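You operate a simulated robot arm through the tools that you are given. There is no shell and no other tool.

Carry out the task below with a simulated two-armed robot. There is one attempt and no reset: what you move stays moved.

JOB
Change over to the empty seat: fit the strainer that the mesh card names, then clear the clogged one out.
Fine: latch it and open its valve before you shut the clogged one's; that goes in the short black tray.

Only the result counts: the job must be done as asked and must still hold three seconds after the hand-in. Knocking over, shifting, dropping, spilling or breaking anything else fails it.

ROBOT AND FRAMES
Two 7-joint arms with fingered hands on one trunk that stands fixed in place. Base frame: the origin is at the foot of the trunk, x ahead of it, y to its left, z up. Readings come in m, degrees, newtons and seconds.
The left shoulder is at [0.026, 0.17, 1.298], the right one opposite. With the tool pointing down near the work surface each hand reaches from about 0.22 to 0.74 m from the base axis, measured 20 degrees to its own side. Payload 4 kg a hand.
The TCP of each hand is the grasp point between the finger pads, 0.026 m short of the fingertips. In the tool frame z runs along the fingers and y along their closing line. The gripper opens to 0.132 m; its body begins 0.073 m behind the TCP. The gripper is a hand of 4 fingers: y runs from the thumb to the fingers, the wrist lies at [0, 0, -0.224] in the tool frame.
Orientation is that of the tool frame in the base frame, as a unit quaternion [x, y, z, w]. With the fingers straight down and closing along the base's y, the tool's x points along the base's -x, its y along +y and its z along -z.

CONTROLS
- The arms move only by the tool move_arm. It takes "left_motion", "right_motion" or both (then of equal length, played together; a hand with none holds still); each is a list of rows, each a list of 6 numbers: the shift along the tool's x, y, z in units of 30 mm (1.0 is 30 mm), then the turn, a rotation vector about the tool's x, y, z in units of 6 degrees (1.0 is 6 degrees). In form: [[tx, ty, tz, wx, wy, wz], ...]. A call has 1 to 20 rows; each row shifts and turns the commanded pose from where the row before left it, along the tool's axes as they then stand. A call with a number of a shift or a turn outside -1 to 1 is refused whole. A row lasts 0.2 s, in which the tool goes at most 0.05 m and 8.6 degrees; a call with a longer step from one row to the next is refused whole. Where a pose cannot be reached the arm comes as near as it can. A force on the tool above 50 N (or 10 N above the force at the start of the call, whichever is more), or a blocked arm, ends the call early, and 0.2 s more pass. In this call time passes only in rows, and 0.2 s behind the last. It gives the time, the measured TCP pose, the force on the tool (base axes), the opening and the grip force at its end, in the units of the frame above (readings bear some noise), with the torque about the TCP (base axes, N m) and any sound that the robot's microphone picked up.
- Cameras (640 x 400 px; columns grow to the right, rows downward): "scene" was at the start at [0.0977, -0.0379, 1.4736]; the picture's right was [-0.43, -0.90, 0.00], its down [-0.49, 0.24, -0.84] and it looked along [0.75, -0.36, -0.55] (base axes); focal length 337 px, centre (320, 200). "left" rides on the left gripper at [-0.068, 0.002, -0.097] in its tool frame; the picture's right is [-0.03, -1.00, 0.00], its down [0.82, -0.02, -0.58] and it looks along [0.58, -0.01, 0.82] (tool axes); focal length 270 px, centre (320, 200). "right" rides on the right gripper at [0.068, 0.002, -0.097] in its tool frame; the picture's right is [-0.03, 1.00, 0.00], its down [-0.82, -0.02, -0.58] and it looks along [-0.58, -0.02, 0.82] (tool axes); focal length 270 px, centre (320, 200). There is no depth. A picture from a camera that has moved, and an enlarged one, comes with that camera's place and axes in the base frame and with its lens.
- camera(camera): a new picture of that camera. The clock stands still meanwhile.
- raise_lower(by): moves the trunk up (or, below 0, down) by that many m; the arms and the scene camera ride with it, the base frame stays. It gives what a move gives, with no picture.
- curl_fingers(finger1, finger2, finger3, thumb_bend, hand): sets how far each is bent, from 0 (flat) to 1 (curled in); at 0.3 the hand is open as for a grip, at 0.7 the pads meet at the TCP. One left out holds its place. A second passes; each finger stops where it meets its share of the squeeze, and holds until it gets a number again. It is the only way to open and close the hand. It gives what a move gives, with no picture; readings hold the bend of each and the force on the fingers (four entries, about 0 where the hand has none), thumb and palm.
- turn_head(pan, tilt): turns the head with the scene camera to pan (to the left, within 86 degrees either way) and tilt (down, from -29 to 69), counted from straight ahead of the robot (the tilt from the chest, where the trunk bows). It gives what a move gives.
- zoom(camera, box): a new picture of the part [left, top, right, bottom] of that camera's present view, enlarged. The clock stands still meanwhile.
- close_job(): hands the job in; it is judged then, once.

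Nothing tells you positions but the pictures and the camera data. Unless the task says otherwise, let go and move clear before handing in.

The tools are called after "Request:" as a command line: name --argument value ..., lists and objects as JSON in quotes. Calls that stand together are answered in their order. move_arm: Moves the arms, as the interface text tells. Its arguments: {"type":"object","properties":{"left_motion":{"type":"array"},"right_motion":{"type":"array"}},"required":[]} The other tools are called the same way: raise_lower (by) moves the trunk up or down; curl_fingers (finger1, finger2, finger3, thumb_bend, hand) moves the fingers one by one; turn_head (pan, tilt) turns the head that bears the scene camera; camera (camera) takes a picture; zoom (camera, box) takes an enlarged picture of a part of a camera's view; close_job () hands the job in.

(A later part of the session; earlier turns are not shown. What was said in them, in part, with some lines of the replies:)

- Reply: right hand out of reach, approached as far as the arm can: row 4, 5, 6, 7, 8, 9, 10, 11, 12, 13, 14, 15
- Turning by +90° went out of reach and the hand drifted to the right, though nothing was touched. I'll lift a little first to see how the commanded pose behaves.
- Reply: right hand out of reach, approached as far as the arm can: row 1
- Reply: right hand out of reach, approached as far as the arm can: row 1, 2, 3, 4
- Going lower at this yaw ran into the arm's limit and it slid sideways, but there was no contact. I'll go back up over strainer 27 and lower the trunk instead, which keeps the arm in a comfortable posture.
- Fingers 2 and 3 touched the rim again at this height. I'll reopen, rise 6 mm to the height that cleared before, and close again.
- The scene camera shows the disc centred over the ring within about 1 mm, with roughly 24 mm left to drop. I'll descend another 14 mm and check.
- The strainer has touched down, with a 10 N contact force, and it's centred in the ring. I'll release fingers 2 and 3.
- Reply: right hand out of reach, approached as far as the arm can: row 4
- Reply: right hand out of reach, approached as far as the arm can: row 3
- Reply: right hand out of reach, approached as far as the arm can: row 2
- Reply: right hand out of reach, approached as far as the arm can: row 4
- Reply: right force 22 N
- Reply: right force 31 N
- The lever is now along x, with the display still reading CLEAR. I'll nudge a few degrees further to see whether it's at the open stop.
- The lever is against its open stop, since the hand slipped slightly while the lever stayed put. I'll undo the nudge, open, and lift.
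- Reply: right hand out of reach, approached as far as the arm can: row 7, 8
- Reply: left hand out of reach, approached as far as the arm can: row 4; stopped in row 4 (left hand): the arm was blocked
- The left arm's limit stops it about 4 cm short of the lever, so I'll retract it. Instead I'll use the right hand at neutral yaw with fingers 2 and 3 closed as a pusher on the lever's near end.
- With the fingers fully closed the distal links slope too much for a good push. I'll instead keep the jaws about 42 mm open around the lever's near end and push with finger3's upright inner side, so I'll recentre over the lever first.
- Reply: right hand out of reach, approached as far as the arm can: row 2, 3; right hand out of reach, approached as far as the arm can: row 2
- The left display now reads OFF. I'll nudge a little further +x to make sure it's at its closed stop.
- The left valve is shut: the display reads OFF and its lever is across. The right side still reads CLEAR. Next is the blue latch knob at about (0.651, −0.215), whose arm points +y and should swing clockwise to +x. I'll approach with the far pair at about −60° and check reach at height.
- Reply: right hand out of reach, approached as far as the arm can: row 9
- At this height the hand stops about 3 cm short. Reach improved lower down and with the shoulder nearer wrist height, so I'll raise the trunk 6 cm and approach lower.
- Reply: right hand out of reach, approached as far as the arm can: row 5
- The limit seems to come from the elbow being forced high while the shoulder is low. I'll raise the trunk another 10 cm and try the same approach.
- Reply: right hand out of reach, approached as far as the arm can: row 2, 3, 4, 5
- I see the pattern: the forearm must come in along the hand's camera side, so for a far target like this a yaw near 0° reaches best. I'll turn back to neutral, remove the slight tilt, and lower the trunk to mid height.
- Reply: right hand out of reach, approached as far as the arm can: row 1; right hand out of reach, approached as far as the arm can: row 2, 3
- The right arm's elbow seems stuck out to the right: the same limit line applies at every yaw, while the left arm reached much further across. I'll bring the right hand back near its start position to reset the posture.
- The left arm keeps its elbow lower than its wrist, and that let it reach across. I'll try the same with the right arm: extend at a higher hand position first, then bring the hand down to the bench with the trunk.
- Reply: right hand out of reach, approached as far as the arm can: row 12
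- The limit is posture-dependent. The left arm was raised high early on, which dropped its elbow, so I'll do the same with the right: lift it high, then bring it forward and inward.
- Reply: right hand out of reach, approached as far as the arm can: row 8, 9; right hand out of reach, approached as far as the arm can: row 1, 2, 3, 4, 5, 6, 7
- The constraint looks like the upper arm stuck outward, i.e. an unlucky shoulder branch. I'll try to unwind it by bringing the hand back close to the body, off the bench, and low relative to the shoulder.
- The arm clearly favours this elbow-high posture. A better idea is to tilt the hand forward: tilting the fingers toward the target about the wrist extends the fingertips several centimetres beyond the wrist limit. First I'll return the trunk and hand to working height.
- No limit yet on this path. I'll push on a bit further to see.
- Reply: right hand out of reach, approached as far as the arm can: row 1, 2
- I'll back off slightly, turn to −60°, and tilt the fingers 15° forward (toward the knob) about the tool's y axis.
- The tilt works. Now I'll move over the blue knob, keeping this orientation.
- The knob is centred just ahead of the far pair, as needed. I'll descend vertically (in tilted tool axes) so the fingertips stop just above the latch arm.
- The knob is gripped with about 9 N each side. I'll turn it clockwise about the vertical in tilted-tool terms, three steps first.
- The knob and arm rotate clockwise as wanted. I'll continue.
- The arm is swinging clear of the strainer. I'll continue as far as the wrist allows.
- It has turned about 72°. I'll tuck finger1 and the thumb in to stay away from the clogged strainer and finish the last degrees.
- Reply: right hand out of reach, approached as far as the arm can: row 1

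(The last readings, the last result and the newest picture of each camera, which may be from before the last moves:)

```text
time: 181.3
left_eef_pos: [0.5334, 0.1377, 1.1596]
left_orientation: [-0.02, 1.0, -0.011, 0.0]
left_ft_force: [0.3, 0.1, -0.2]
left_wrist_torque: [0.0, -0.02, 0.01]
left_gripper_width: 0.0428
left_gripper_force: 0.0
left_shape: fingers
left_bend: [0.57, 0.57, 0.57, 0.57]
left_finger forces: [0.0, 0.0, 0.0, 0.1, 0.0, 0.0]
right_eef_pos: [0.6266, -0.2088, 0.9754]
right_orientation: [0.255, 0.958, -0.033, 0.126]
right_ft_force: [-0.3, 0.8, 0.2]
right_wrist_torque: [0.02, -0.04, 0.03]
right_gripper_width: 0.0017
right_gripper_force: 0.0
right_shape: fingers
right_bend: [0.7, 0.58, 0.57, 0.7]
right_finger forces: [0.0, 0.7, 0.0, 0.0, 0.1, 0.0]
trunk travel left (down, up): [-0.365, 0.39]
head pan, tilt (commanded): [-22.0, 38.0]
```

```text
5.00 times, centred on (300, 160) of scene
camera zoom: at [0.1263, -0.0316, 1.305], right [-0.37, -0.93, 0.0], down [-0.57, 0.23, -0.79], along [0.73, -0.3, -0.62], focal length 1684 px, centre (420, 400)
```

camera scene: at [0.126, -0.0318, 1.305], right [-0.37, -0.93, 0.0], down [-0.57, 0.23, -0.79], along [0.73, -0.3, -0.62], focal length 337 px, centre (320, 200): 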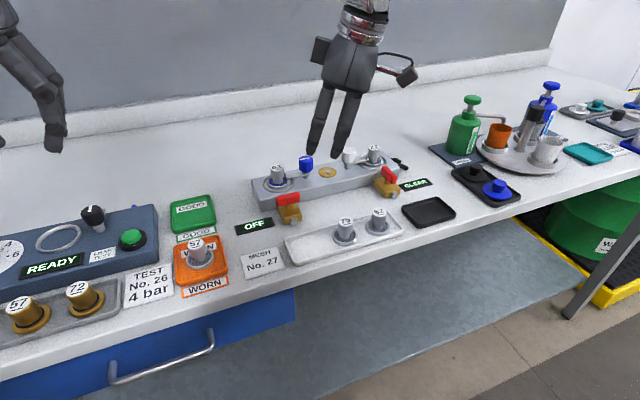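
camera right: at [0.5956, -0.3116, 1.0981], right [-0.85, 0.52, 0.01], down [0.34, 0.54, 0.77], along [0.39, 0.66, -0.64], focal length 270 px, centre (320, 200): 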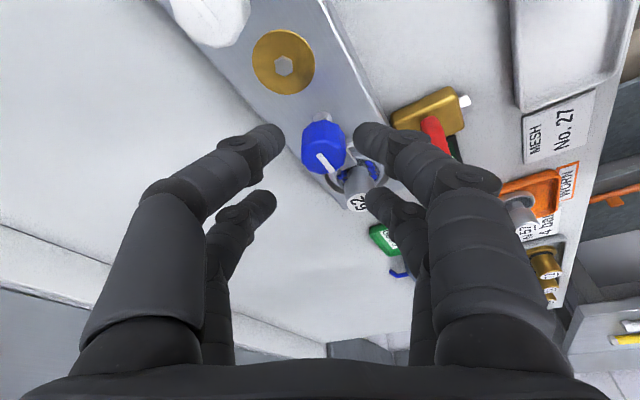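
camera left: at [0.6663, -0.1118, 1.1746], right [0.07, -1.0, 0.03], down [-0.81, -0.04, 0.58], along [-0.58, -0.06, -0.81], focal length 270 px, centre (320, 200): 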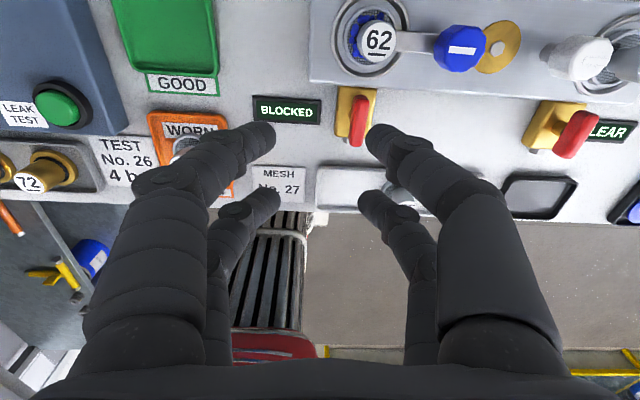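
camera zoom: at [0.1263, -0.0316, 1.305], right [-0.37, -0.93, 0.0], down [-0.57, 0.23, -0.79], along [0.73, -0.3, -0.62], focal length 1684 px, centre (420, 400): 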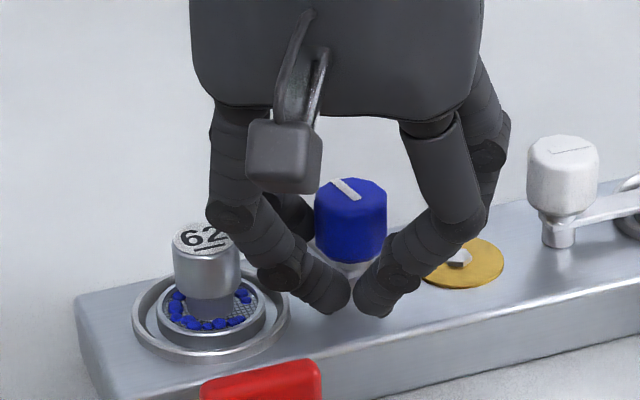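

Request:
move_arm --right_motion '[[-0.13, 0, -0.48, 0, 0, 0], [-0.25, 0, -0.95, 0, 0, 0], [-0.25, 0, -0.95, 0, 0, 0]]'

Request:
zoom --camera "scene" --box '[240, 110, 400, 230]'

Request:
camera --camera "right"

```text
time: 182.1
left_eef_pos: [0.5329, 0.1379, 1.1585]
left_orientation: [-0.02, 1.0, -0.011, 0.0]
left_ft_force: [-0.2, 0.7, 0.1]
left_wrist_torque: [0.0, 0.0, 0.0]
left_gripper_width: 0.0428
left_gripper_force: 0.0
left_shape: fingers
left_bend: [0.57, 0.57, 0.57, 0.57]
left_finger forces: [0.0, 0.0, 0.1, 0.0, 0.0, 0.0]
right_eef_pos: [0.6243, -0.2076, 1.0489]
right_orientation: [0.256, 0.958, -0.032, 0.126]
right_ft_force: [0.4, 0.1, 0.3]
right_wrist_torque: [0.01, 0.04, 0.02]
right_gripper_width: 0.0012
right_gripper_force: 0.0
right_shape: fingers
right_bend: [0.7, 0.59, 0.57, 0.7]
right_finger forces: [0.0, 0.0, 0.0, 0.0, 0.0, 0.0]
trunk travel left (down, up): [-0.365, 0.39]
head pan, tilt (commanded): [-22.0, 38.0]
```

```text
3.33 times, centred on (320, 170) of scene
camera zoom: at [0.126, -0.0316, 1.305], right [-0.37, -0.93, 0.0], down [-0.57, 0.23, -0.79], along [0.73, -0.3, -0.62], focal length 1123 px, centre (320, 300)
```

zoom: 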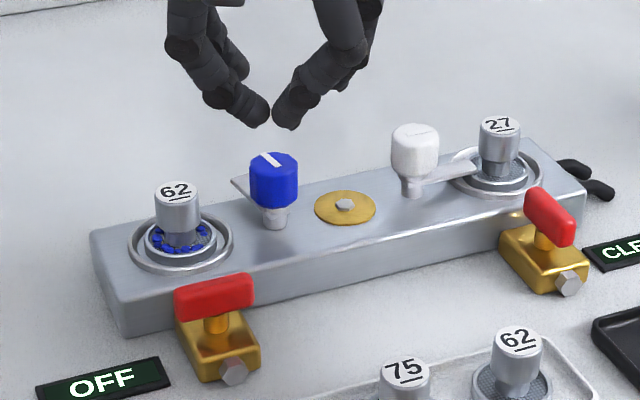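

```text
taken
camera right: at [0.5469, -0.161, 1.1255], right [0.52, 0.85, 0.01], down [0.54, -0.34, 0.77], along [0.66, -0.4, -0.64], focal length 270 px, centre (320, 200)
```

right: 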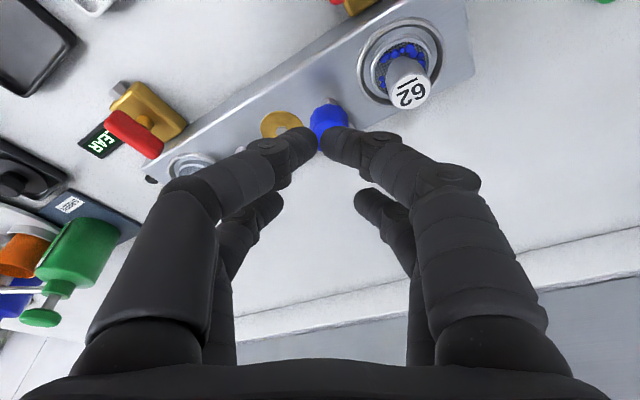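

The blue latch now points +x and the clogged strainer is free. I'll rotate back to about −40°, increase the tilt to about 27°, and set finger1 and the thumb open to pinch the clogged strainer's handle.

Request:
move_arm --right_motion '[[0.2, 0, -0.2, -0.259, 0, -0.966], [0.2, 0, -0.2, -0.259, 0, -0.966], [0, 0, 0, -0.259, 0, -0.966], [0, 0, 0, -0.259, 0, -0.966], [0, 0, 0, -0.259, 0, -0.966], [0, 0, 0, -0.259, 0, -0.966], [0, 0, 0, -0.259, 0, -0.966], [0, 0, 0, -0.259, 0, -0.966], [0, 0, 0, -0.259, 0, -0.966], [0, 0, 0, -0.259, 0, -0.966], [0, 0, 0, -0.259, 0, -0.966], [0, 0, 0, -0.168, 0, -0.628], [0, 0, 0, 0, -1, 0], [0, 0, 0, 0, -1, 0]]'

Request:
curl_fingers --hand "right" --finger1 0.52 --finger2 0.66 --finger3 0.66 --thumb_bend 0.52

Request:
camera --camera "right"

Request:
camera --camera "scene"

```text
time: 185.1
left_eef_pos: [0.5338, 0.1371, 1.1591]
left_orientation: [-0.02, 1.0, -0.012, 0.001]
left_ft_force: [0.0, -0.4, -0.3]
left_wrist_torque: [0.01, -0.01, 0.0]
left_gripper_width: 0.0426
left_gripper_force: 0.0
left_shape: fingers
left_bend: [0.57, 0.57, 0.57, 0.57]
left_finger forces: [0.0, 0.0, 0.0, 0.0, 0.1, 0.0]
right_eef_pos: [0.6121, -0.2023, 1.0571]
right_orientation: [-0.332, 0.914, 0.081, 0.22]
right_ft_force: [-0.6, -0.4, 0.2]
right_wrist_torque: [-0.02, 0.02, 0.05]
right_gripper_width: 0.0014
right_gripper_force: 0.0
right_shape: fingers
right_bend: [0.7, 0.59, 0.57, 0.7]
right_finger forces: [0.0, 0.0, 0.0, 0.1, 0.0, 0.0]
trunk travel left (down, up): [-0.365, 0.39]
head pan, tilt (commanded): [-22.0, 38.0]
```

```text
time: 186.1
left_eef_pos: [0.5329, 0.1372, 1.1587]
left_orientation: [-0.019, 1.0, -0.011, 0.0]
left_ft_force: [0.0, 0.3, -0.2]
left_wrist_torque: [0.0, -0.01, 0.02]
left_gripper_width: 0.0427
left_gripper_force: 0.1
left_shape: fingers
left_bend: [0.57, 0.57, 0.57, 0.57]
left_finger forces: [0.0, 0.0, 0.1, 0.0, 0.1, 0.1]
right_eef_pos: [0.6124, -0.202, 1.0581]
right_orientation: [-0.333, 0.914, 0.08, 0.219]
right_ft_force: [-0.3, 0.2, 0.4]
right_wrist_torque: [-0.02, 0.02, 0.03]
right_gripper_width: 0.0583
right_gripper_force: 0.1
right_shape: fingers
right_bend: [0.52, 0.66, 0.66, 0.52]
right_finger forces: [0.0, 0.0, 0.0, 0.0, 0.0, 0.1]
trunk travel left (down, up): [-0.365, 0.39]
head pan, tilt (commanded): [-22.0, 38.0]
```

```text
taken
camera right: at [0.5313, -0.2678, 1.1131], right [-0.63, 0.78, 0.01], down [0.37, 0.28, 0.88], along [0.69, 0.56, -0.47], focal length 270 px, centre (320, 200)
```

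right: 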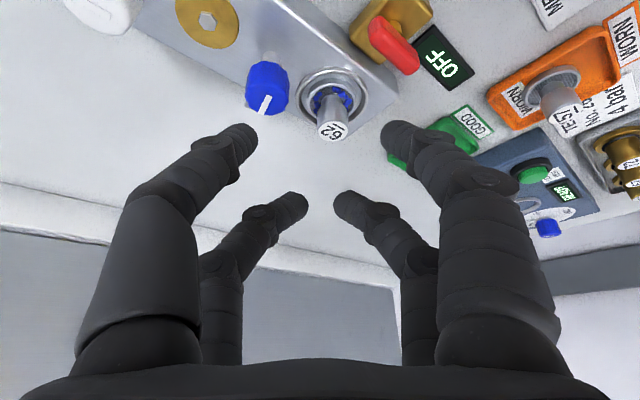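

```text
taken
camera scene: at [0.1263, -0.0317, 1.305], right [-0.37, -0.93, 0.0], down [-0.57, 0.23, -0.79], along [0.73, -0.3, -0.62], focal length 337 px, centre (320, 200)
```

scene: 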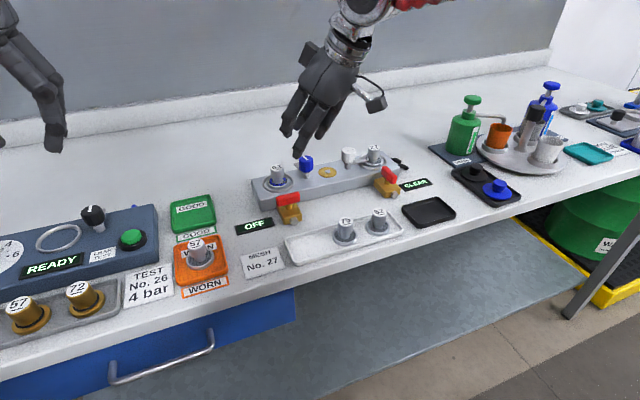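

I'll move over the clogged strainer with this tilt.

Request:
move_arm --right_motion '[[-0.48, 0.11, 0.59, 0, 0, 0], [-0.48, 0.11, 0.59, 0, 0, 0], [-0.48, 0.1, 0.59, 0, 0, 0]]'

Request:
camera --camera "right"

Request:
zoom --camera "right" --box '[220, 60, 420, 210]'

Request:
zoom --camera "scene" --box '[240, 110, 360, 210]'

```text
time: 186.9
left_eef_pos: [0.5344, 0.1377, 1.1575]
left_orientation: [-0.02, 1.0, -0.011, -0.001]
left_ft_force: [-0.3, -0.3, -0.3]
left_wrist_torque: [0.01, -0.01, 0.01]
left_gripper_width: 0.0426
left_gripper_force: 0.1
left_shape: fingers
left_bend: [0.57, 0.57, 0.57, 0.57]
left_finger forces: [0.1, 0.0, 0.0, 0.0, 0.1, 0.1]
right_eef_pos: [0.655, -0.1543, 1.0289]
right_orientation: [-0.332, 0.914, 0.081, 0.219]
right_ft_force: [0.7, 0.6, -0.1]
right_wrist_torque: [-0.01, 0.02, -0.02]
right_gripper_width: 0.0589
right_gripper_force: 0.1
right_shape: fingers
right_bend: [0.52, 0.66, 0.66, 0.52]
right_finger forces: [0.0, 0.0, 0.1, 0.1, 0.1, 0.0]
trunk travel left (down, up): [-0.365, 0.39]
head pan, tilt (commanded): [-22.0, 38.0]
```

```text
taken
camera right: at [0.574, -0.2203, 1.0847], right [-0.63, 0.78, 0.01], down [0.37, 0.28, 0.88], along [0.69, 0.56, -0.47], focal length 270 px, centre (320, 200)
```

right: 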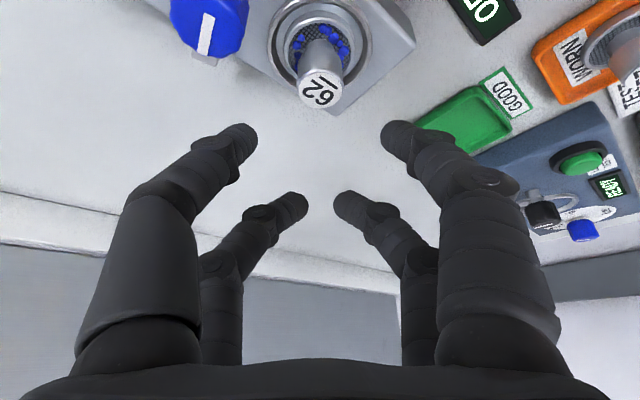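

```text
2.67 times, centred on (320, 135) of right
camera zoom: at [0.574, -0.2203, 1.0847], right [-0.63, 0.78, 0.01], down [0.37, 0.28, 0.88], along [0.69, 0.56, -0.47], focal length 721 px, centre (320, 373)
```

zoom: 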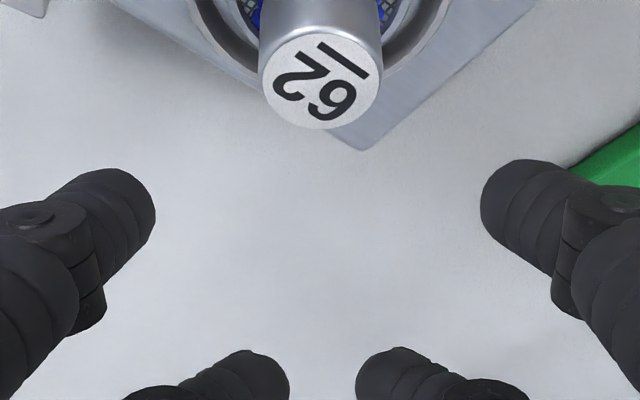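

```text
4.00 times, centred on (300, 160) of scene
camera zoom: at [0.1272, -0.0316, 1.3048], right [-0.37, -0.93, 0.0], down [-0.57, 0.23, -0.79], along [0.73, -0.3, -0.62], focal length 1348 px, centre (400, 360)
```

zoom: 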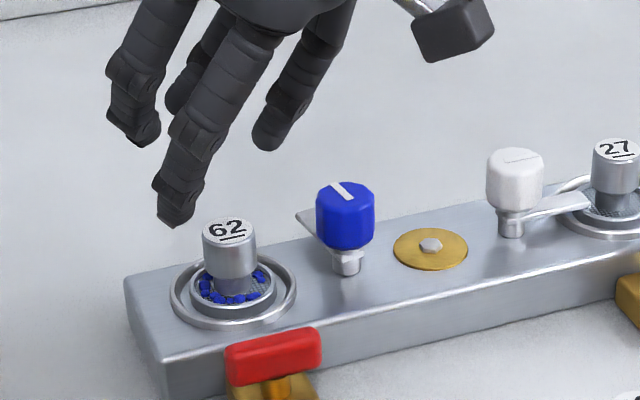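

The clogged strainer's axis is at (0.652, −0.156), centred for the finger1/thumb pair. I'll descend vertically.

Request:
move_arm --right_motion '[[0.25, 0.03, 0.49, 0, 0, 0], [0.25, 0, 0.49, 0, 0, 0], [0.2, 0, 0.4, 0, 0, 0]]'

Request:
zoom --camera "right" --box '[220, 60, 420, 210]'

Request:
zoom --camera "scene" --box '[240, 110, 360, 210]'

```text
time: 187.7
left_eef_pos: [0.5332, 0.1378, 1.1586]
left_orientation: [-0.02, 1.0, -0.011, 0.0]
left_ft_force: [0.1, -0.2, 0.0]
left_wrist_torque: [0.0, 0.03, -0.04]
left_gripper_width: 0.0426
left_gripper_force: 0.1
left_shape: fingers
left_bend: [0.57, 0.57, 0.57, 0.57]
left_finger forces: [0.1, 0.0, 0.0, 0.0, 0.0, 0.0]
right_eef_pos: [0.6525, -0.1535, 0.9821]
right_orientation: [-0.332, 0.914, 0.08, 0.218]
right_ft_force: [-0.2, 0.1, -0.4]
right_wrist_torque: [0.02, 0.02, -0.03]
right_gripper_width: 0.0586
right_gripper_force: 0.1
right_shape: fingers
right_bend: [0.52, 0.66, 0.66, 0.52]
right_finger forces: [0.0, 0.0, 0.0, 0.0, 0.0, 0.0]
trunk travel left (down, up): [-0.365, 0.39]
head pan, tilt (commanded): [-22.0, 38.0]
```

```text
2.67 times, centred on (320, 135) of right
camera zoom: at [0.5729, -0.2186, 1.038], right [-0.63, 0.78, 0.01], down [0.37, 0.28, 0.88], along [0.69, 0.56, -0.47], focal length 721 px, centre (320, 373)
```

zoom: 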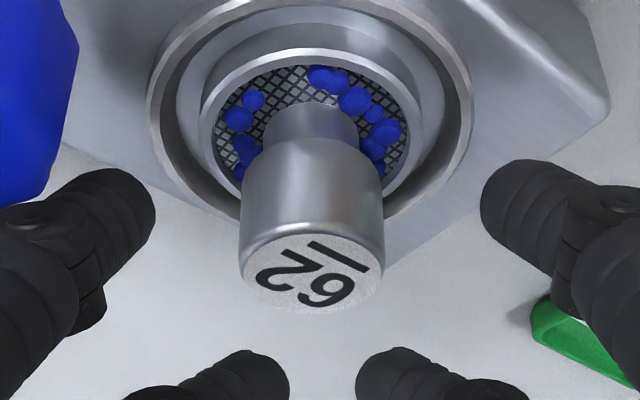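

```text
4.00 times, centred on (300, 160) of scene
camera zoom: at [0.1268, -0.0318, 1.3049], right [-0.37, -0.93, 0.0], down [-0.57, 0.23, -0.79], along [0.73, -0.3, -0.62], focal length 1348 px, centre (400, 360)
```

zoom: 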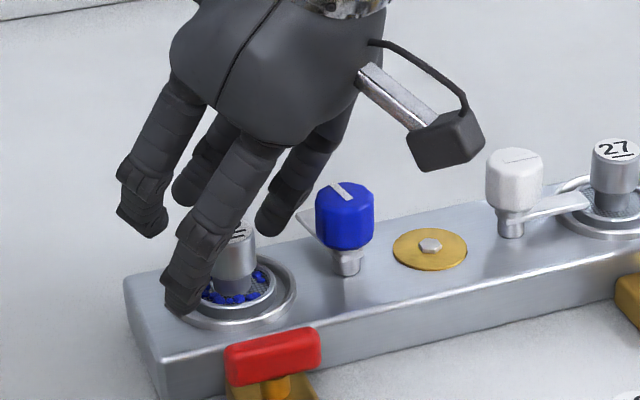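

Request:
move_arm --right_motion '[[0.04, 0.02, 0.09, 0, 0, 0]]'

Request:
curl_fingers --hand "right" --finger1 0.8 --thumb_bend 0.75

Request:
zoom --camera "right" --box '[220, 60, 420, 210]'

Request:
zoom --camera "scene" --box '[240, 110, 360, 210]'

```text
time: 188.1
left_eef_pos: [0.5339, 0.1367, 1.1577]
left_orientation: [-0.02, 1.0, -0.011, 0.0]
left_ft_force: [-1.1, -0.3, 0.3]
left_wrist_torque: [0.02, -0.01, 0.0]
left_gripper_width: 0.0427
left_gripper_force: 0.0
left_shape: fingers
left_bend: [0.57, 0.57, 0.57, 0.57]
left_finger forces: [0.1, 0.0, 0.1, 0.0, 0.1, 0.0]
right_eef_pos: [0.6537, -0.1538, 0.9781]
right_orientation: [-0.333, 0.914, 0.08, 0.218]
right_ft_force: [0.0, -0.2, -0.1]
right_wrist_torque: [0.03, -0.01, 0.01]
right_gripper_width: 0.0587
right_gripper_force: 0.1
right_shape: fingers
right_bend: [0.52, 0.66, 0.66, 0.52]
right_finger forces: [0.0, 0.0, 0.0, 0.0, 0.1, 0.1]
trunk travel left (down, up): [-0.365, 0.39]
head pan, tilt (commanded): [-22.0, 38.0]
```

```text
time: 189.1
left_eef_pos: [0.5338, 0.1379, 1.1583]
left_orientation: [-0.02, 1.0, -0.012, -0.001]
left_ft_force: [0.7, 0.6, 0.4]
left_wrist_torque: [0.04, 0.0, 0.0]
left_gripper_width: 0.0426
left_gripper_force: 0.1
left_shape: fingers
left_bend: [0.57, 0.57, 0.57, 0.57]
left_finger forces: [0.0, 0.1, 0.1, 0.0, 0.0, 0.1]
right_eef_pos: [0.6526, -0.1522, 0.9806]
right_orientation: [-0.333, 0.914, 0.08, 0.219]
right_ft_force: [-0.4, -0.3, -0.1]
right_wrist_torque: [0.01, 0.02, -0.02]
right_gripper_width: 0.0196
right_gripper_force: 10.9
right_shape: fingers
right_bend: [0.64, 0.66, 0.66, 0.68]
right_finger forces: [10.5, 0.1, 0.0, 0.0, 10.6, 0.0]
trunk travel left (down, up): [-0.365, 0.39]
head pan, tilt (commanded): [-22.0, 38.0]
```

```text
2.67 times, centred on (320, 135) of right
camera zoom: at [0.5723, -0.2181, 1.0351], right [-0.63, 0.78, 0.01], down [0.37, 0.28, 0.88], along [0.69, 0.56, -0.47], focal length 721 px, centre (320, 373)
```

zoom: 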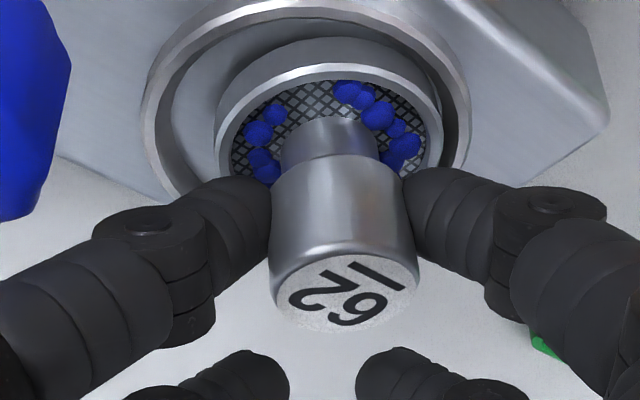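

```text
4.00 times, centred on (300, 160) of scene
camera zoom: at [0.1264, -0.0317, 1.305], right [-0.37, -0.93, 0.0], down [-0.57, 0.23, -0.79], along [0.73, -0.3, -0.62], focal length 1348 px, centre (400, 360)
```

zoom: 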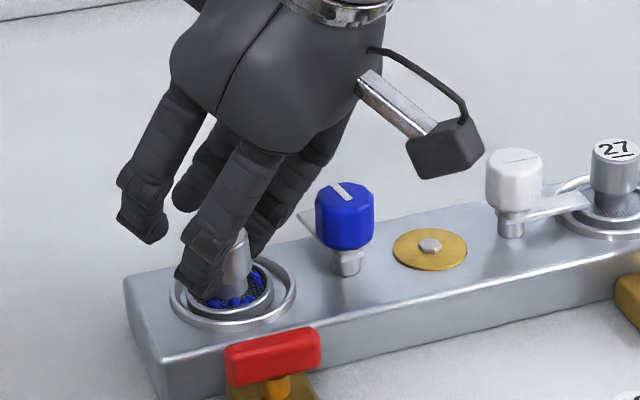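

The grip on the clogged strainer is balanced, about 10.5 N each side. I'll lift slowly and straight up.

Request:
move_arm --right_motion '[[-0.1, 0, -0.2, 0, 0, 0], [-0.14, 0, -0.27, 0, 0, 0], [-0.18, 0, -0.36, 0, 0, 0], [-0.23, 0, -0.45, 0, 0, 0], [-0.23, 0, -0.45, 0, 0, 0]]'

Request:
zoom --camera "right" --box '[220, 60, 420, 210]'

Request:
zoom --camera "scene" --box '[240, 90, 380, 210]'

```text
time: 190.3
left_eef_pos: [0.5338, 0.137, 1.1594]
left_orientation: [-0.02, 1.0, -0.011, 0.0]
left_ft_force: [0.5, 0.5, -0.4]
left_wrist_torque: [0.03, 0.02, -0.01]
left_gripper_width: 0.043
left_gripper_force: 0.1
left_shape: fingers
left_bend: [0.57, 0.57, 0.57, 0.57]
left_finger forces: [0.0, 0.1, 0.1, 0.1, 0.0, 0.0]
right_eef_pos: [0.6537, -0.153, 1.0371]
right_orientation: [-0.333, 0.913, 0.08, 0.22]
right_ft_force: [-0.3, 0.3, -0.7]
right_wrist_torque: [-0.01, -0.02, -0.02]
right_gripper_width: 0.0197
right_gripper_force: 10.8
right_shape: fingers
right_bend: [0.64, 0.66, 0.66, 0.68]
right_finger forces: [10.6, 0.0, 0.1, 0.1, 10.6, 0.0]
trunk travel left (down, up): [-0.365, 0.39]
head pan, tilt (commanded): [-22.0, 38.0]
```

```text
2.67 times, centred on (320, 135) of right
camera zoom: at [0.572, -0.219, 1.0941], right [-0.63, 0.78, 0.01], down [0.37, 0.28, 0.89], along [0.69, 0.56, -0.47], focal length 721 px, centre (320, 373)
```

zoom: 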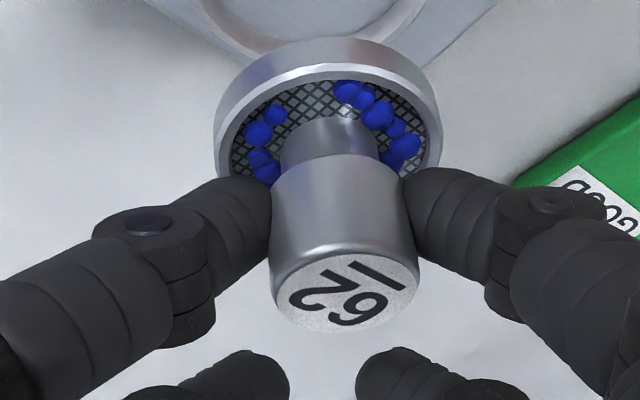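

```text
3.33 times, centred on (310, 150) of scene
camera zoom: at [0.1261, -0.0316, 1.305], right [-0.37, -0.93, 0.0], down [-0.57, 0.23, -0.79], along [0.73, -0.3, -0.62], focal length 1123 px, centre (353, 367)
```

zoom: 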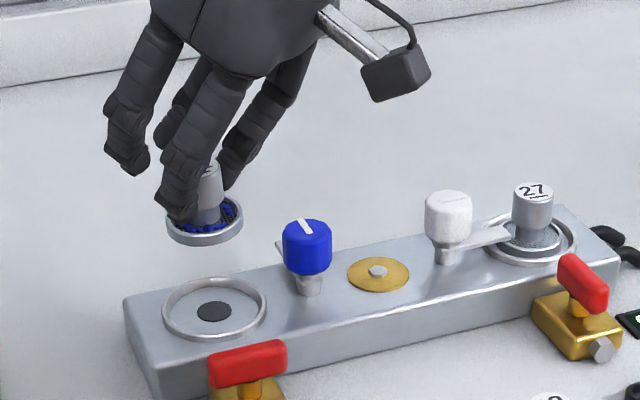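

The clogged strainer is out and level with its debris on it. I'll raise a little more and carry it, in the same orientation, to the short black tray at about (0.50, −0.40).

Request:
move_arm --right_motion '[[-0.23, 0, -0.45, 0, 0, 0], [-0.23, 0, -0.45, 0, 0, 0], [0.34, -0.13, -0.17, 0, 0, 0], [0.6, -0.23, -0.31, 0, 0, 0], [0.67, -0.255, -0.3425, 0, 0, 0], [0.67, -0.255, -0.3425, 0, 0, 0], [0.67, -0.255, -0.3425, 0, 0, 0], [0.67, -0.255, -0.3425, 0, 0, 0], [0.67, -0.255, -0.3425, 0, 0, 0], [0.67, -0.255, -0.3425, 0, 0, 0], [0.67, -0.255, -0.3425, 0, 0, 0], [0.67, -0.255, -0.3425, 0, 0, 0], [0.67, -0.255, -0.3425, 0, 0, 0], [0.6, -0.23, -0.31, 0, 0, 0], [0.34, -0.13, -0.17, 0, 0, 0]]'

Request:
camera --camera "right"

Request:
camera --camera "scene"

```text
time: 193.5
left_eef_pos: [0.5324, 0.1381, 1.1584]
left_orientation: [-0.021, 1.0, -0.012, 0.0]
left_ft_force: [-0.4, -0.2, 0.2]
left_wrist_torque: [0.02, 0.0, -0.01]
left_gripper_width: 0.0426
left_gripper_force: 0.0
left_shape: fingers
left_bend: [0.57, 0.57, 0.57, 0.57]
left_finger forces: [0.1, 0.1, 0.1, 0.1, 0.0, 0.0]
right_eef_pos: [0.5075, -0.3952, 1.0694]
right_orientation: [-0.333, 0.914, 0.08, 0.219]
right_ft_force: [0.3, -0.2, -0.8]
right_wrist_torque: [-0.02, -0.01, -0.01]
right_gripper_width: 0.0196
right_gripper_force: 10.7
right_shape: fingers
right_bend: [0.64, 0.66, 0.66, 0.68]
right_finger forces: [10.5, 0.0, 0.0, 0.0, 10.5, 0.0]
trunk travel left (down, up): [-0.365, 0.39]
head pan, tilt (commanded): [-22.0, 38.0]
```

```text
taken
camera right: at [0.4267, -0.4603, 1.1249], right [-0.63, 0.78, 0.01], down [0.37, 0.28, 0.89], along [0.69, 0.56, -0.47], focal length 270 px, centre (320, 200)
```

right: 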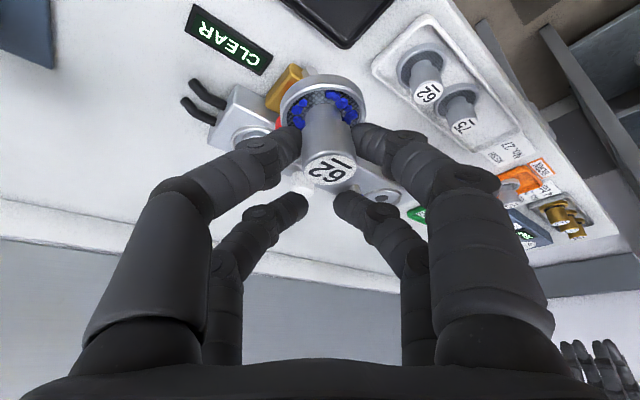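

```text
taken
camera scene: at [0.1259, -0.0319, 1.305], right [-0.37, -0.93, 0.0], down [-0.57, 0.23, -0.79], along [0.73, -0.29, -0.62], focal length 337 px, centre (320, 200)
```

scene: 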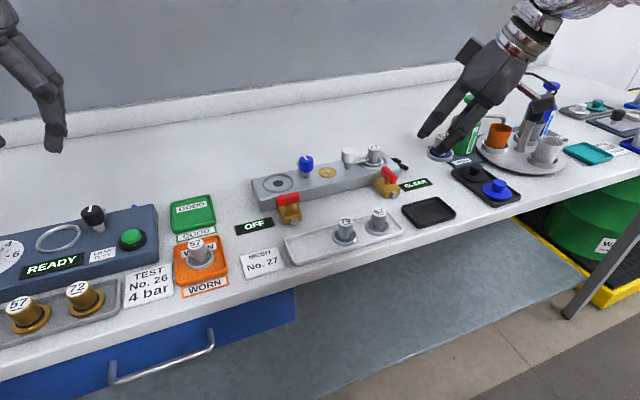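

Request:
zoom --camera "scene" --box '[390, 130, 480, 240]'

Request:
zoom --camera "right" --box '[220, 0, 440, 150]'

```text
3.64 times, centred on (435, 185) of scene
camera zoom: at [0.1259, -0.0319, 1.305], right [-0.37, -0.93, 0.0], down [-0.57, 0.23, -0.79], along [0.73, -0.29, -0.62], focal length 1225 px, centre (-98, 254)
```

zoom: 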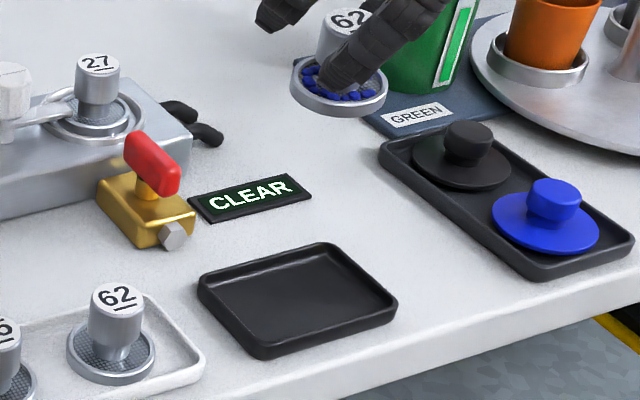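

```text
2.67 times, centred on (330, 75) of right
camera zoom: at [0.4267, -0.4603, 1.1249], right [-0.63, 0.78, 0.01], down [0.37, 0.28, 0.89], along [0.69, 0.56, -0.47], focal length 721 px, centre (293, 533)
```

zoom: 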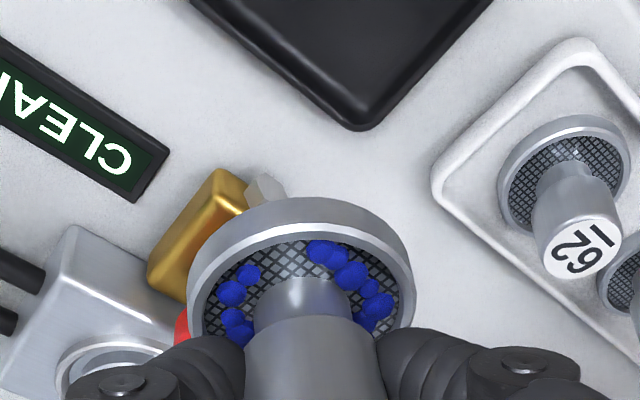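

The tray centre is at (0.499, −0.403), and the strainer currently sits about 6 mm and 11 mm off in x and y. I'll correct that and descend partway.

Request:
move_arm --right_motion '[[0.35, -0.17, -0.18, 0, 0, 0], [0.23, 0, 0.45, 0, 0, 0], [0.3, 0, 0.58, 0, 0, 0], [0.3, 0, 0.58, 0, 0, 0], [0.3, 0, 0.58, 0, 0, 0], [0.2, 0, 0.4, 0, 0, 0]]'

Request:
zoom --camera "scene" --box '[380, 120, 480, 240]'

Request:
camera --camera "right"

```text
time: 194.9
left_eef_pos: [0.5342, 0.1382, 1.159]
left_orientation: [-0.02, 1.0, -0.012, 0.0]
left_ft_force: [-0.2, 0.0, 0.4]
left_wrist_torque: [-0.01, -0.03, -0.02]
left_gripper_width: 0.043
left_gripper_force: 0.0
left_shape: fingers
left_bend: [0.57, 0.57, 0.57, 0.57]
left_finger forces: [0.0, 0.0, 0.1, 0.0, 0.0, 0.0]
right_eef_pos: [0.5004, -0.4055, 0.9793]
right_orientation: [-0.333, 0.914, 0.081, 0.218]
right_ft_force: [-1.0, -0.4, -1.8]
right_wrist_torque: [0.0, 0.02, -0.03]
right_gripper_width: 0.0196
right_gripper_force: 10.2
right_shape: fingers
right_bend: [0.64, 0.66, 0.66, 0.68]
right_finger forces: [10.5, 0.0, 0.0, 0.1, 10.6, 0.0]
trunk travel left (down, up): [-0.365, 0.39]
head pan, tilt (commanded): [-22.0, 38.0]
```

```text
3.33 times, centred on (430, 180) of scene
camera zoom: at [0.1264, -0.0318, 1.305], right [-0.37, -0.93, 0.0], down [-0.57, 0.23, -0.79], along [0.73, -0.3, -0.62], focal length 1123 px, centre (-47, 267)
```

zoom: 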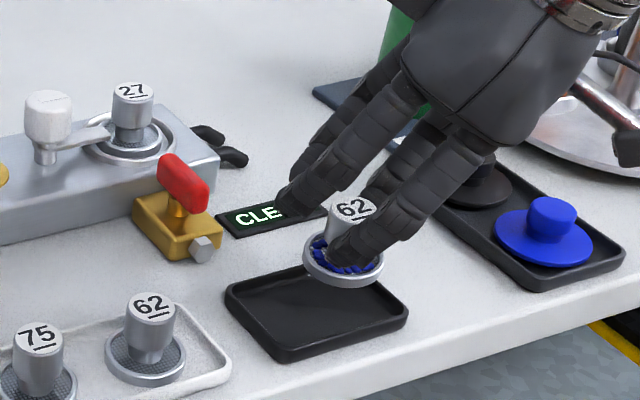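

```text
taken
camera right: at [0.4198, -0.4716, 1.0358], right [-0.63, 0.78, 0.01], down [0.37, 0.28, 0.88], along [0.69, 0.56, -0.47], focal length 270 px, centre (320, 200)
```

right: 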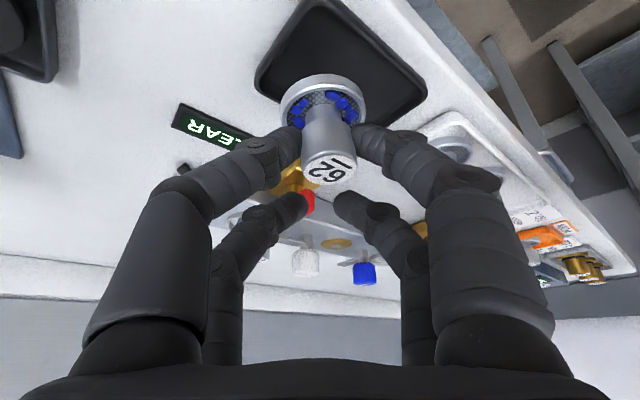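

Request:
zoom --camera "right" --box '[220, 0, 460, 150]'

Request:
zoom --camera "scene" --box '[395, 175, 465, 235]'

```text
2.67 times, centred on (340, 75) of right
camera zoom: at [0.4198, -0.4716, 1.0358], right [-0.63, 0.78, 0.01], down [0.37, 0.28, 0.88], along [0.69, 0.56, -0.47], focal length 721 px, centre (267, 533)
```

zoom: 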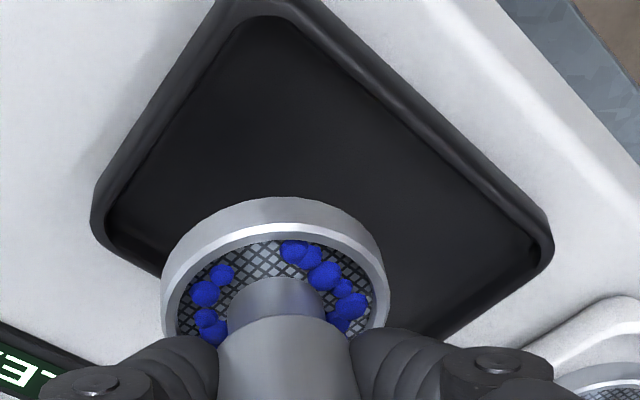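

```text
6.67 times, centred on (430, 205) of scene
camera zoom: at [0.1264, -0.0318, 1.305], right [-0.37, -0.93, 0.0], down [-0.57, 0.23, -0.79], along [0.73, -0.3, -0.62], focal length 2246 px, centre (-413, 167)
```

zoom: 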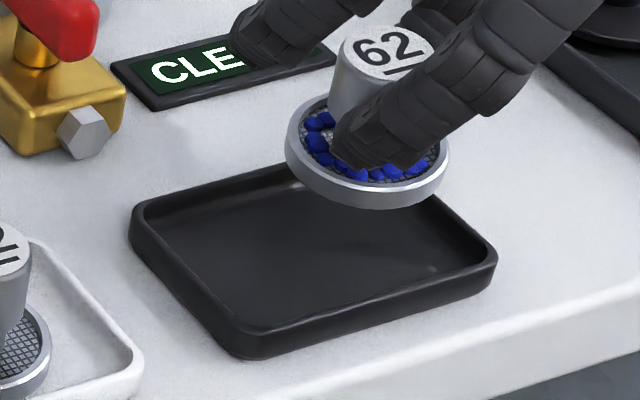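

Both views agree the strainer should land about 12 mm further toward +y (and about 3 mm in x) to be centred in the tray. I'll correct and lower a bit more.

Request:
move_arm --right_motion '[[-0.31, 0.255, 0.156, 0, 0, 0], [0.11, 0, 0.22, 0, 0, 0], [0.11, 0, 0.22, 0, 0, 0]]'

Request:
zoom --camera "right" --box '[220, 0, 460, 150]'

Request:
zoom --camera "scene" --box '[395, 175, 465, 235]'

```text
time: 195.7
left_eef_pos: [0.5329, 0.1373, 1.1574]
left_orientation: [-0.02, 1.0, -0.011, -0.001]
left_ft_force: [-1.0, -1.1, 0.0]
left_wrist_torque: [0.01, -0.02, -0.06]
left_gripper_width: 0.0426
left_gripper_force: 0.1
left_shape: fingers
left_bend: [0.57, 0.57, 0.57, 0.57]
left_finger forces: [0.1, 0.0, 0.0, 0.1, 0.0, 0.0]
right_eef_pos: [0.5054, -0.3936, 0.9661]
right_orientation: [-0.333, 0.913, 0.081, 0.219]
right_ft_force: [-0.5, 0.1, -0.9]
right_wrist_torque: [-0.03, 0.03, -0.01]
right_gripper_width: 0.0195
right_gripper_force: 10.7
right_shape: fingers
right_bend: [0.64, 0.66, 0.66, 0.68]
right_finger forces: [10.5, 0.0, 0.0, 0.1, 10.4, 0.0]
trunk travel left (down, up): [-0.365, 0.39]
head pan, tilt (commanded): [-22.0, 38.0]
```

```text
2.67 times, centred on (340, 75) of right
camera zoom: at [0.4234, -0.4589, 1.0222], right [-0.63, 0.78, 0.01], down [0.37, 0.28, 0.89], along [0.69, 0.56, -0.47], focal length 721 px, centre (267, 533)
```

zoom: 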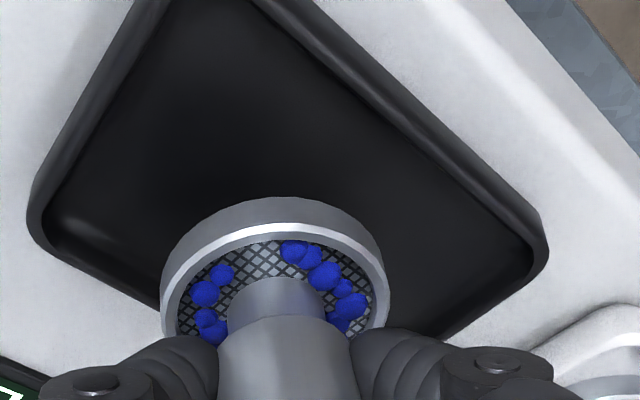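

```text
6.67 times, centred on (430, 205) of scene
camera zoom: at [0.1264, -0.0316, 1.305], right [-0.37, -0.93, 0.0], down [-0.57, 0.23, -0.79], along [0.73, -0.3, -0.62], focal length 2246 px, centre (-413, 167)
```

zoom: 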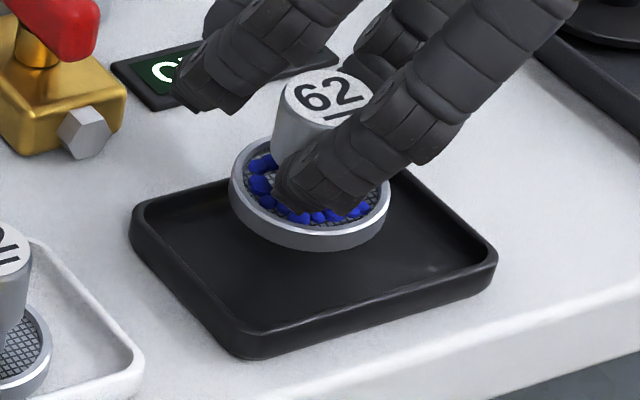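

Aligned within about 3 mm. I'll lower in small steps until it touches the tray floor.

Request:
move_arm --right_motion '[[0.08, 0, 0.15, 0, 0, 0], [0.08, 0, 0.15, 0, 0, 0]]'

Request:
move_arm --right_motion '[[0.04, 0, 0.08, 0, 0, 0], [0.04, 0, 0.08, 0, 0, 0]]'

Request:
zoom --camera "scene" --box '[395, 175, 465, 235]'

```text
time: 196.3
left_eef_pos: [0.5335, 0.1366, 1.1583]
left_orientation: [-0.02, 1.0, -0.011, 0.0]
left_ft_force: [0.3, -0.2, -0.8]
left_wrist_torque: [0.0, 0.02, 0.0]
left_gripper_width: 0.0429
left_gripper_force: 0.0
left_shape: fingers
left_bend: [0.57, 0.57, 0.57, 0.57]
left_finger forces: [0.0, 0.0, 0.0, 0.1, 0.0, 0.0]
right_eef_pos: [0.5039, -0.3929, 0.9562]
right_orientation: [-0.332, 0.914, 0.081, 0.219]
right_ft_force: [0.6, -0.5, -0.9]
right_wrist_torque: [0.02, 0.01, -0.01]
right_gripper_width: 0.0194
right_gripper_force: 10.3
right_shape: fingers
right_bend: [0.64, 0.66, 0.66, 0.68]
right_finger forces: [10.6, 0.1, 0.0, 0.0, 10.6, 0.0]
trunk travel left (down, up): [-0.365, 0.39]
head pan, tilt (commanded): [-22.0, 38.0]
```

```text
time: 196.9
left_eef_pos: [0.5326, 0.1374, 1.1587]
left_orientation: [-0.02, 1.0, -0.012, 0.001]
left_ft_force: [0.4, 0.9, 0.3]
left_wrist_torque: [0.03, 0.02, 0.01]
left_gripper_width: 0.0428
left_gripper_force: 0.0
left_shape: fingers
left_bend: [0.57, 0.57, 0.57, 0.57]
left_finger forces: [0.0, 0.0, 0.0, 0.0, 0.0, 0.1]
right_eef_pos: [0.5037, -0.3941, 0.9513]
right_orientation: [-0.334, 0.913, 0.081, 0.219]
right_ft_force: [-0.6, -0.5, 3.2]
right_wrist_torque: [0.02, 0.07, 0.0]
right_gripper_width: 0.0195
right_gripper_force: 11.0
right_shape: fingers
right_bend: [0.65, 0.66, 0.66, 0.68]
right_finger forces: [10.7, 0.0, 0.0, 0.0, 11.5, 0.0]
trunk travel left (down, up): [-0.365, 0.39]
head pan, tilt (commanded): [-22.0, 38.0]
```

```text
6.67 times, centred on (430, 205) of scene
camera zoom: at [0.1257, -0.0316, 1.3051], right [-0.37, -0.93, 0.0], down [-0.57, 0.23, -0.79], along [0.73, -0.3, -0.62], focal length 2246 px, centre (-413, 167)
```

zoom: 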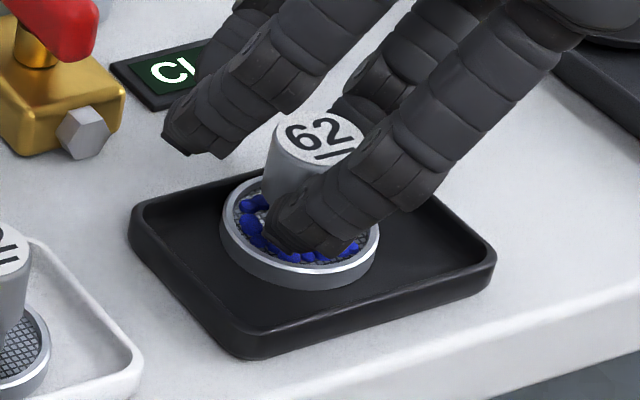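

It's touching down at 3 N, fully inside the tray. I'll release gently.

Request:
curl_fingers --hand "right" --finger1 0.56 --thumb_bend 0.59

Request:
zoom --camera "scene" --box '[395, 175, 465, 235]'

Request:
zoom --camera "right" --box '[220, 60, 420, 210]'

```text
time: 197.9
left_eef_pos: [0.5342, 0.1367, 1.1591]
left_orientation: [-0.02, 1.0, -0.011, 0.001]
left_ft_force: [0.1, 0.0, -0.3]
left_wrist_torque: [0.0, 0.01, 0.0]
left_gripper_width: 0.0428
left_gripper_force: 0.2
left_shape: fingers
left_bend: [0.57, 0.57, 0.57, 0.57]
left_finger forces: [0.0, 0.0, 0.0, 0.0, 0.1, 0.0]
right_eef_pos: [0.5033, -0.3932, 0.9516]
right_orientation: [-0.333, 0.914, 0.08, 0.218]
right_ft_force: [0.1, -0.1, 0.3]
right_wrist_torque: [0.04, 0.01, 0.02]
right_gripper_width: 0.04
right_gripper_force: 0.1
right_shape: fingers
right_bend: [0.56, 0.66, 0.66, 0.59]
right_finger forces: [0.0, 0.1, 0.0, 0.0, 0.1, 0.0]
trunk travel left (down, up): [-0.365, 0.39]
head pan, tilt (commanded): [-22.0, 38.0]
```

```text
6.67 times, centred on (430, 205) of scene
camera zoom: at [0.1261, -0.0317, 1.305], right [-0.37, -0.93, 0.0], down [-0.57, 0.23, -0.79], along [0.73, -0.3, -0.62], focal length 2246 px, centre (-413, 167)
```

zoom: 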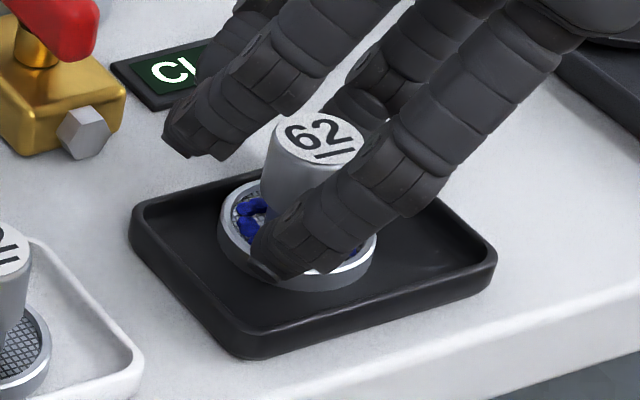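

```text
2.67 times, centred on (320, 135) of right
camera zoom: at [0.4233, -0.4592, 1.0072], right [-0.63, 0.78, 0.01], down [0.37, 0.28, 0.88], along [0.69, 0.56, -0.47], focal length 721 px, centre (320, 373)
```

zoom: 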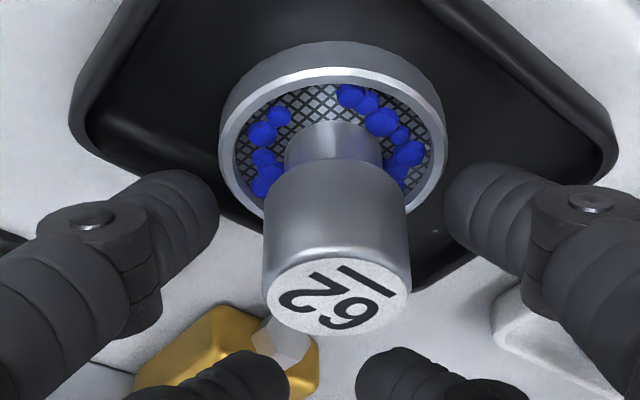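

The strainer stands free in the tray. I'll lift straight up and look over everything.

Request:
move_arm --right_motion '[[-0.14, 0, -0.27, 0, 0, 0], [-0.23, 0, -0.45, 0, 0, 0], [-0.4, 0, -0.8, 0, 0, 0], [-0.4, 0, -0.8, 0, 0, 0], [-0.4, 0, -0.8, 0, 0, 0]]'

Request:
camera --camera "scene"

Request:
zoom --camera "scene" --box '[230, 120, 470, 270]'

```text
time: 199.1
left_eef_pos: [0.5329, 0.1368, 1.1586]
left_orientation: [-0.021, 1.0, -0.012, 0.0]
left_ft_force: [0.5, 1.0, -0.5]
left_wrist_torque: [0.01, -0.01, 0.0]
left_gripper_width: 0.0426
left_gripper_force: 0.0
left_shape: fingers
left_bend: [0.57, 0.57, 0.57, 0.57]
left_finger forces: [0.0, 0.1, 0.0, 0.1, 0.1, 0.0]
right_eef_pos: [0.5029, -0.3939, 1.0563]
right_orientation: [-0.333, 0.914, 0.08, 0.22]
right_ft_force: [-0.1, -0.5, 0.0]
right_wrist_torque: [0.0, 0.0, -0.03]
right_gripper_width: 0.0402
right_gripper_force: 0.0
right_shape: fingers
right_bend: [0.56, 0.66, 0.66, 0.59]
right_finger forces: [0.1, 0.0, 0.1, 0.0, 0.0, 0.0]
trunk travel left (down, up): [-0.365, 0.39]
head pan, tilt (commanded): [-22.0, 38.0]
```

```text
taken
camera scene: at [0.1257, -0.0315, 1.3051], right [-0.37, -0.93, 0.0], down [-0.57, 0.23, -0.79], along [0.73, -0.3, -0.62], focal length 337 px, centre (320, 200)
```

scene: 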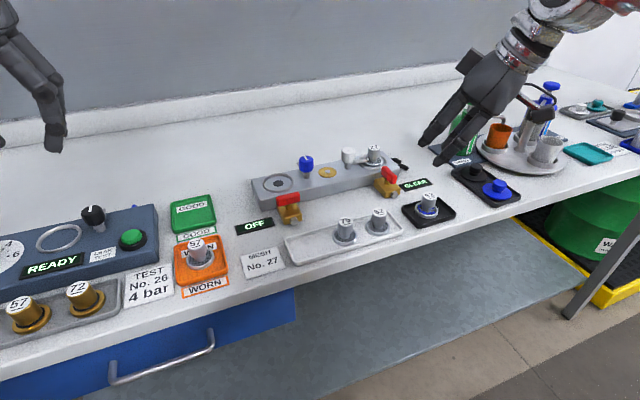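

```text
2.67 times, centred on (350, 195) of scene
camera zoom: at [0.1257, -0.0315, 1.3051], right [-0.37, -0.93, 0.0], down [-0.57, 0.23, -0.79], along [0.73, -0.3, -0.62], focal length 898 px, centre (240, 213)
```

zoom: 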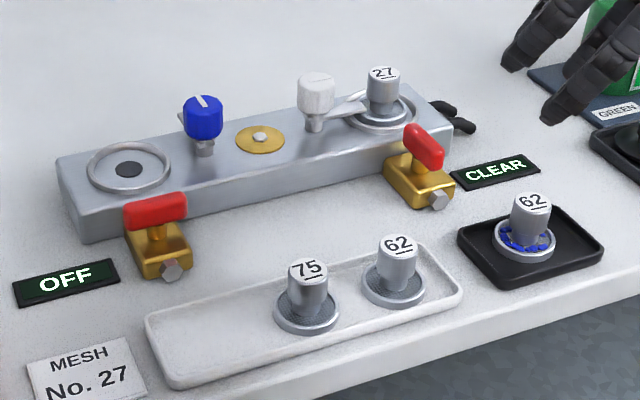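

All parts look right: the left display reads OFF, the right reads CLEAR, 27 is under the white latch, and the clogged 62 is in the short tray. I'll pull the hand clear and verify the details.

Request:
move_arm --right_motion '[[0.2, 0.3, -0.5, 0, 0, 0], [0.455, 0.64, -0.79, 0, 0, 0], [0.455, 0.64, -0.79, 0, 0, 0], [0.455, 0.64, -0.79, 0, 0, 0], [0.3, 0.4, -0.5, 0, 0, 0]]'

Request:
zoom --camera "scene" --box '[330, 130, 430, 210]'

Request:
zoom --camera "scene" --box '[390, 170, 480, 240]'

Request:
camera --camera "scene"

```text
time: 200.3
left_eef_pos: [0.532, 0.138, 1.1577]
left_orientation: [-0.02, 1.0, -0.011, 0.0]
left_ft_force: [-0.1, -0.4, 0.2]
left_wrist_torque: [-0.05, 0.01, -0.01]
left_gripper_width: 0.0426
left_gripper_force: 0.2
left_shape: fingers
left_bend: [0.57, 0.57, 0.57, 0.57]
left_finger forces: [0.1, 0.0, 0.1, 0.0, 0.1, 0.1]
right_eef_pos: [0.3784, -0.3945, 1.1214]
right_orientation: [-0.333, 0.914, 0.081, 0.219]
right_ft_force: [0.6, 0.3, 0.4]
right_wrist_torque: [-0.02, 0.03, 0.03]
right_gripper_width: 0.04
right_gripper_force: 0.0
right_shape: fingers
right_bend: [0.56, 0.66, 0.66, 0.59]
right_finger forces: [0.1, 0.0, 0.0, 0.0, 0.1, 0.0]
trunk travel left (down, up): [-0.365, 0.39]
head pan, tilt (commanded): [-22.0, 38.0]
```

```text
5.00 times, centred on (380, 170) of scene
camera zoom: at [0.1255, -0.0316, 1.3051], right [-0.37, -0.93, 0.0], down [-0.57, 0.23, -0.79], along [0.73, -0.3, -0.62], focal length 1684 px, centre (20, 350)
```

zoom: 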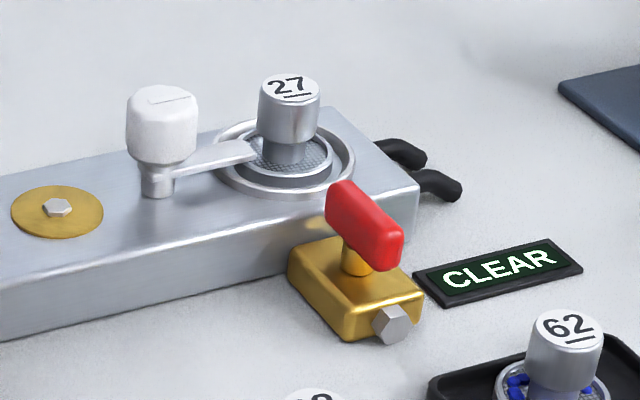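

```text
5.71 times, centred on (435, 205) of scene
camera zoom: at [0.1255, -0.0316, 1.3051], right [-0.37, -0.93, 0.0], down [-0.57, 0.23, -0.79], along [0.73, -0.3, -0.62], focal length 1925 px, centre (-337, 171)
```

zoom: 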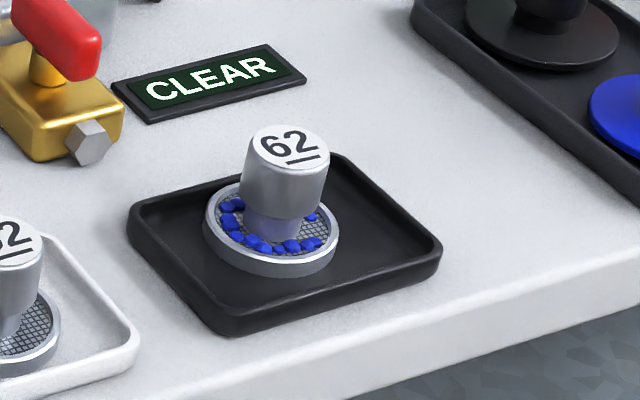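

```text
taken
camera scene: at [0.1255, -0.0316, 1.3051], right [-0.37, -0.93, 0.0], down [-0.57, 0.23, -0.79], along [0.73, -0.3, -0.62], focal length 337 px, centre (320, 200)
```

scene: 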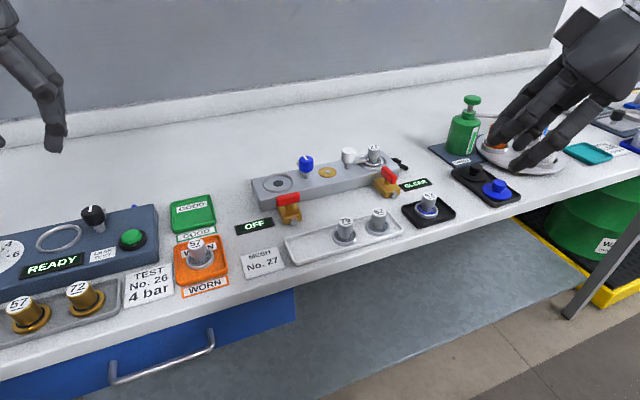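

The checks hold:
- **New strainer:** 27 is seated under the white latch, its valve is open, and the display reads CLEAR.
- **Old seat:** it's empty, its valve is shut, and the display reads OFF.
- **Clogged strainer:** 62 stands flat in the short black tray.

Both hands are empty and clear, so I'll hand the job in.

Request:
close_job

```text
The job is handed in.
```

The changeover is finished and handed in, but I don't have the judge's result yet. At my last look, just before the hand-in:

- **New strainer:** No. 27, as the mesh card says, is in the formerly empty seat and under the white latch. Its valve is fully open and the display reads CLEAR.
- **Order:** I latched 27 and opened its valve before shutting the clogged one's.
- **Clogged strainer:** its valve is shut and the display reads OFF. I swung the blue latch clear and lifted No. 62 out; it now stands upright in the short black tray with its debris still on it.
- **Everything else:** nothing looked knocked over or spilled. While picking up 27, the fingertips pressed the rack's rim lightly (under 5 N per finger) and I saw no sign it moved.

Both hands were empty and clear of the bench items at hand-in.
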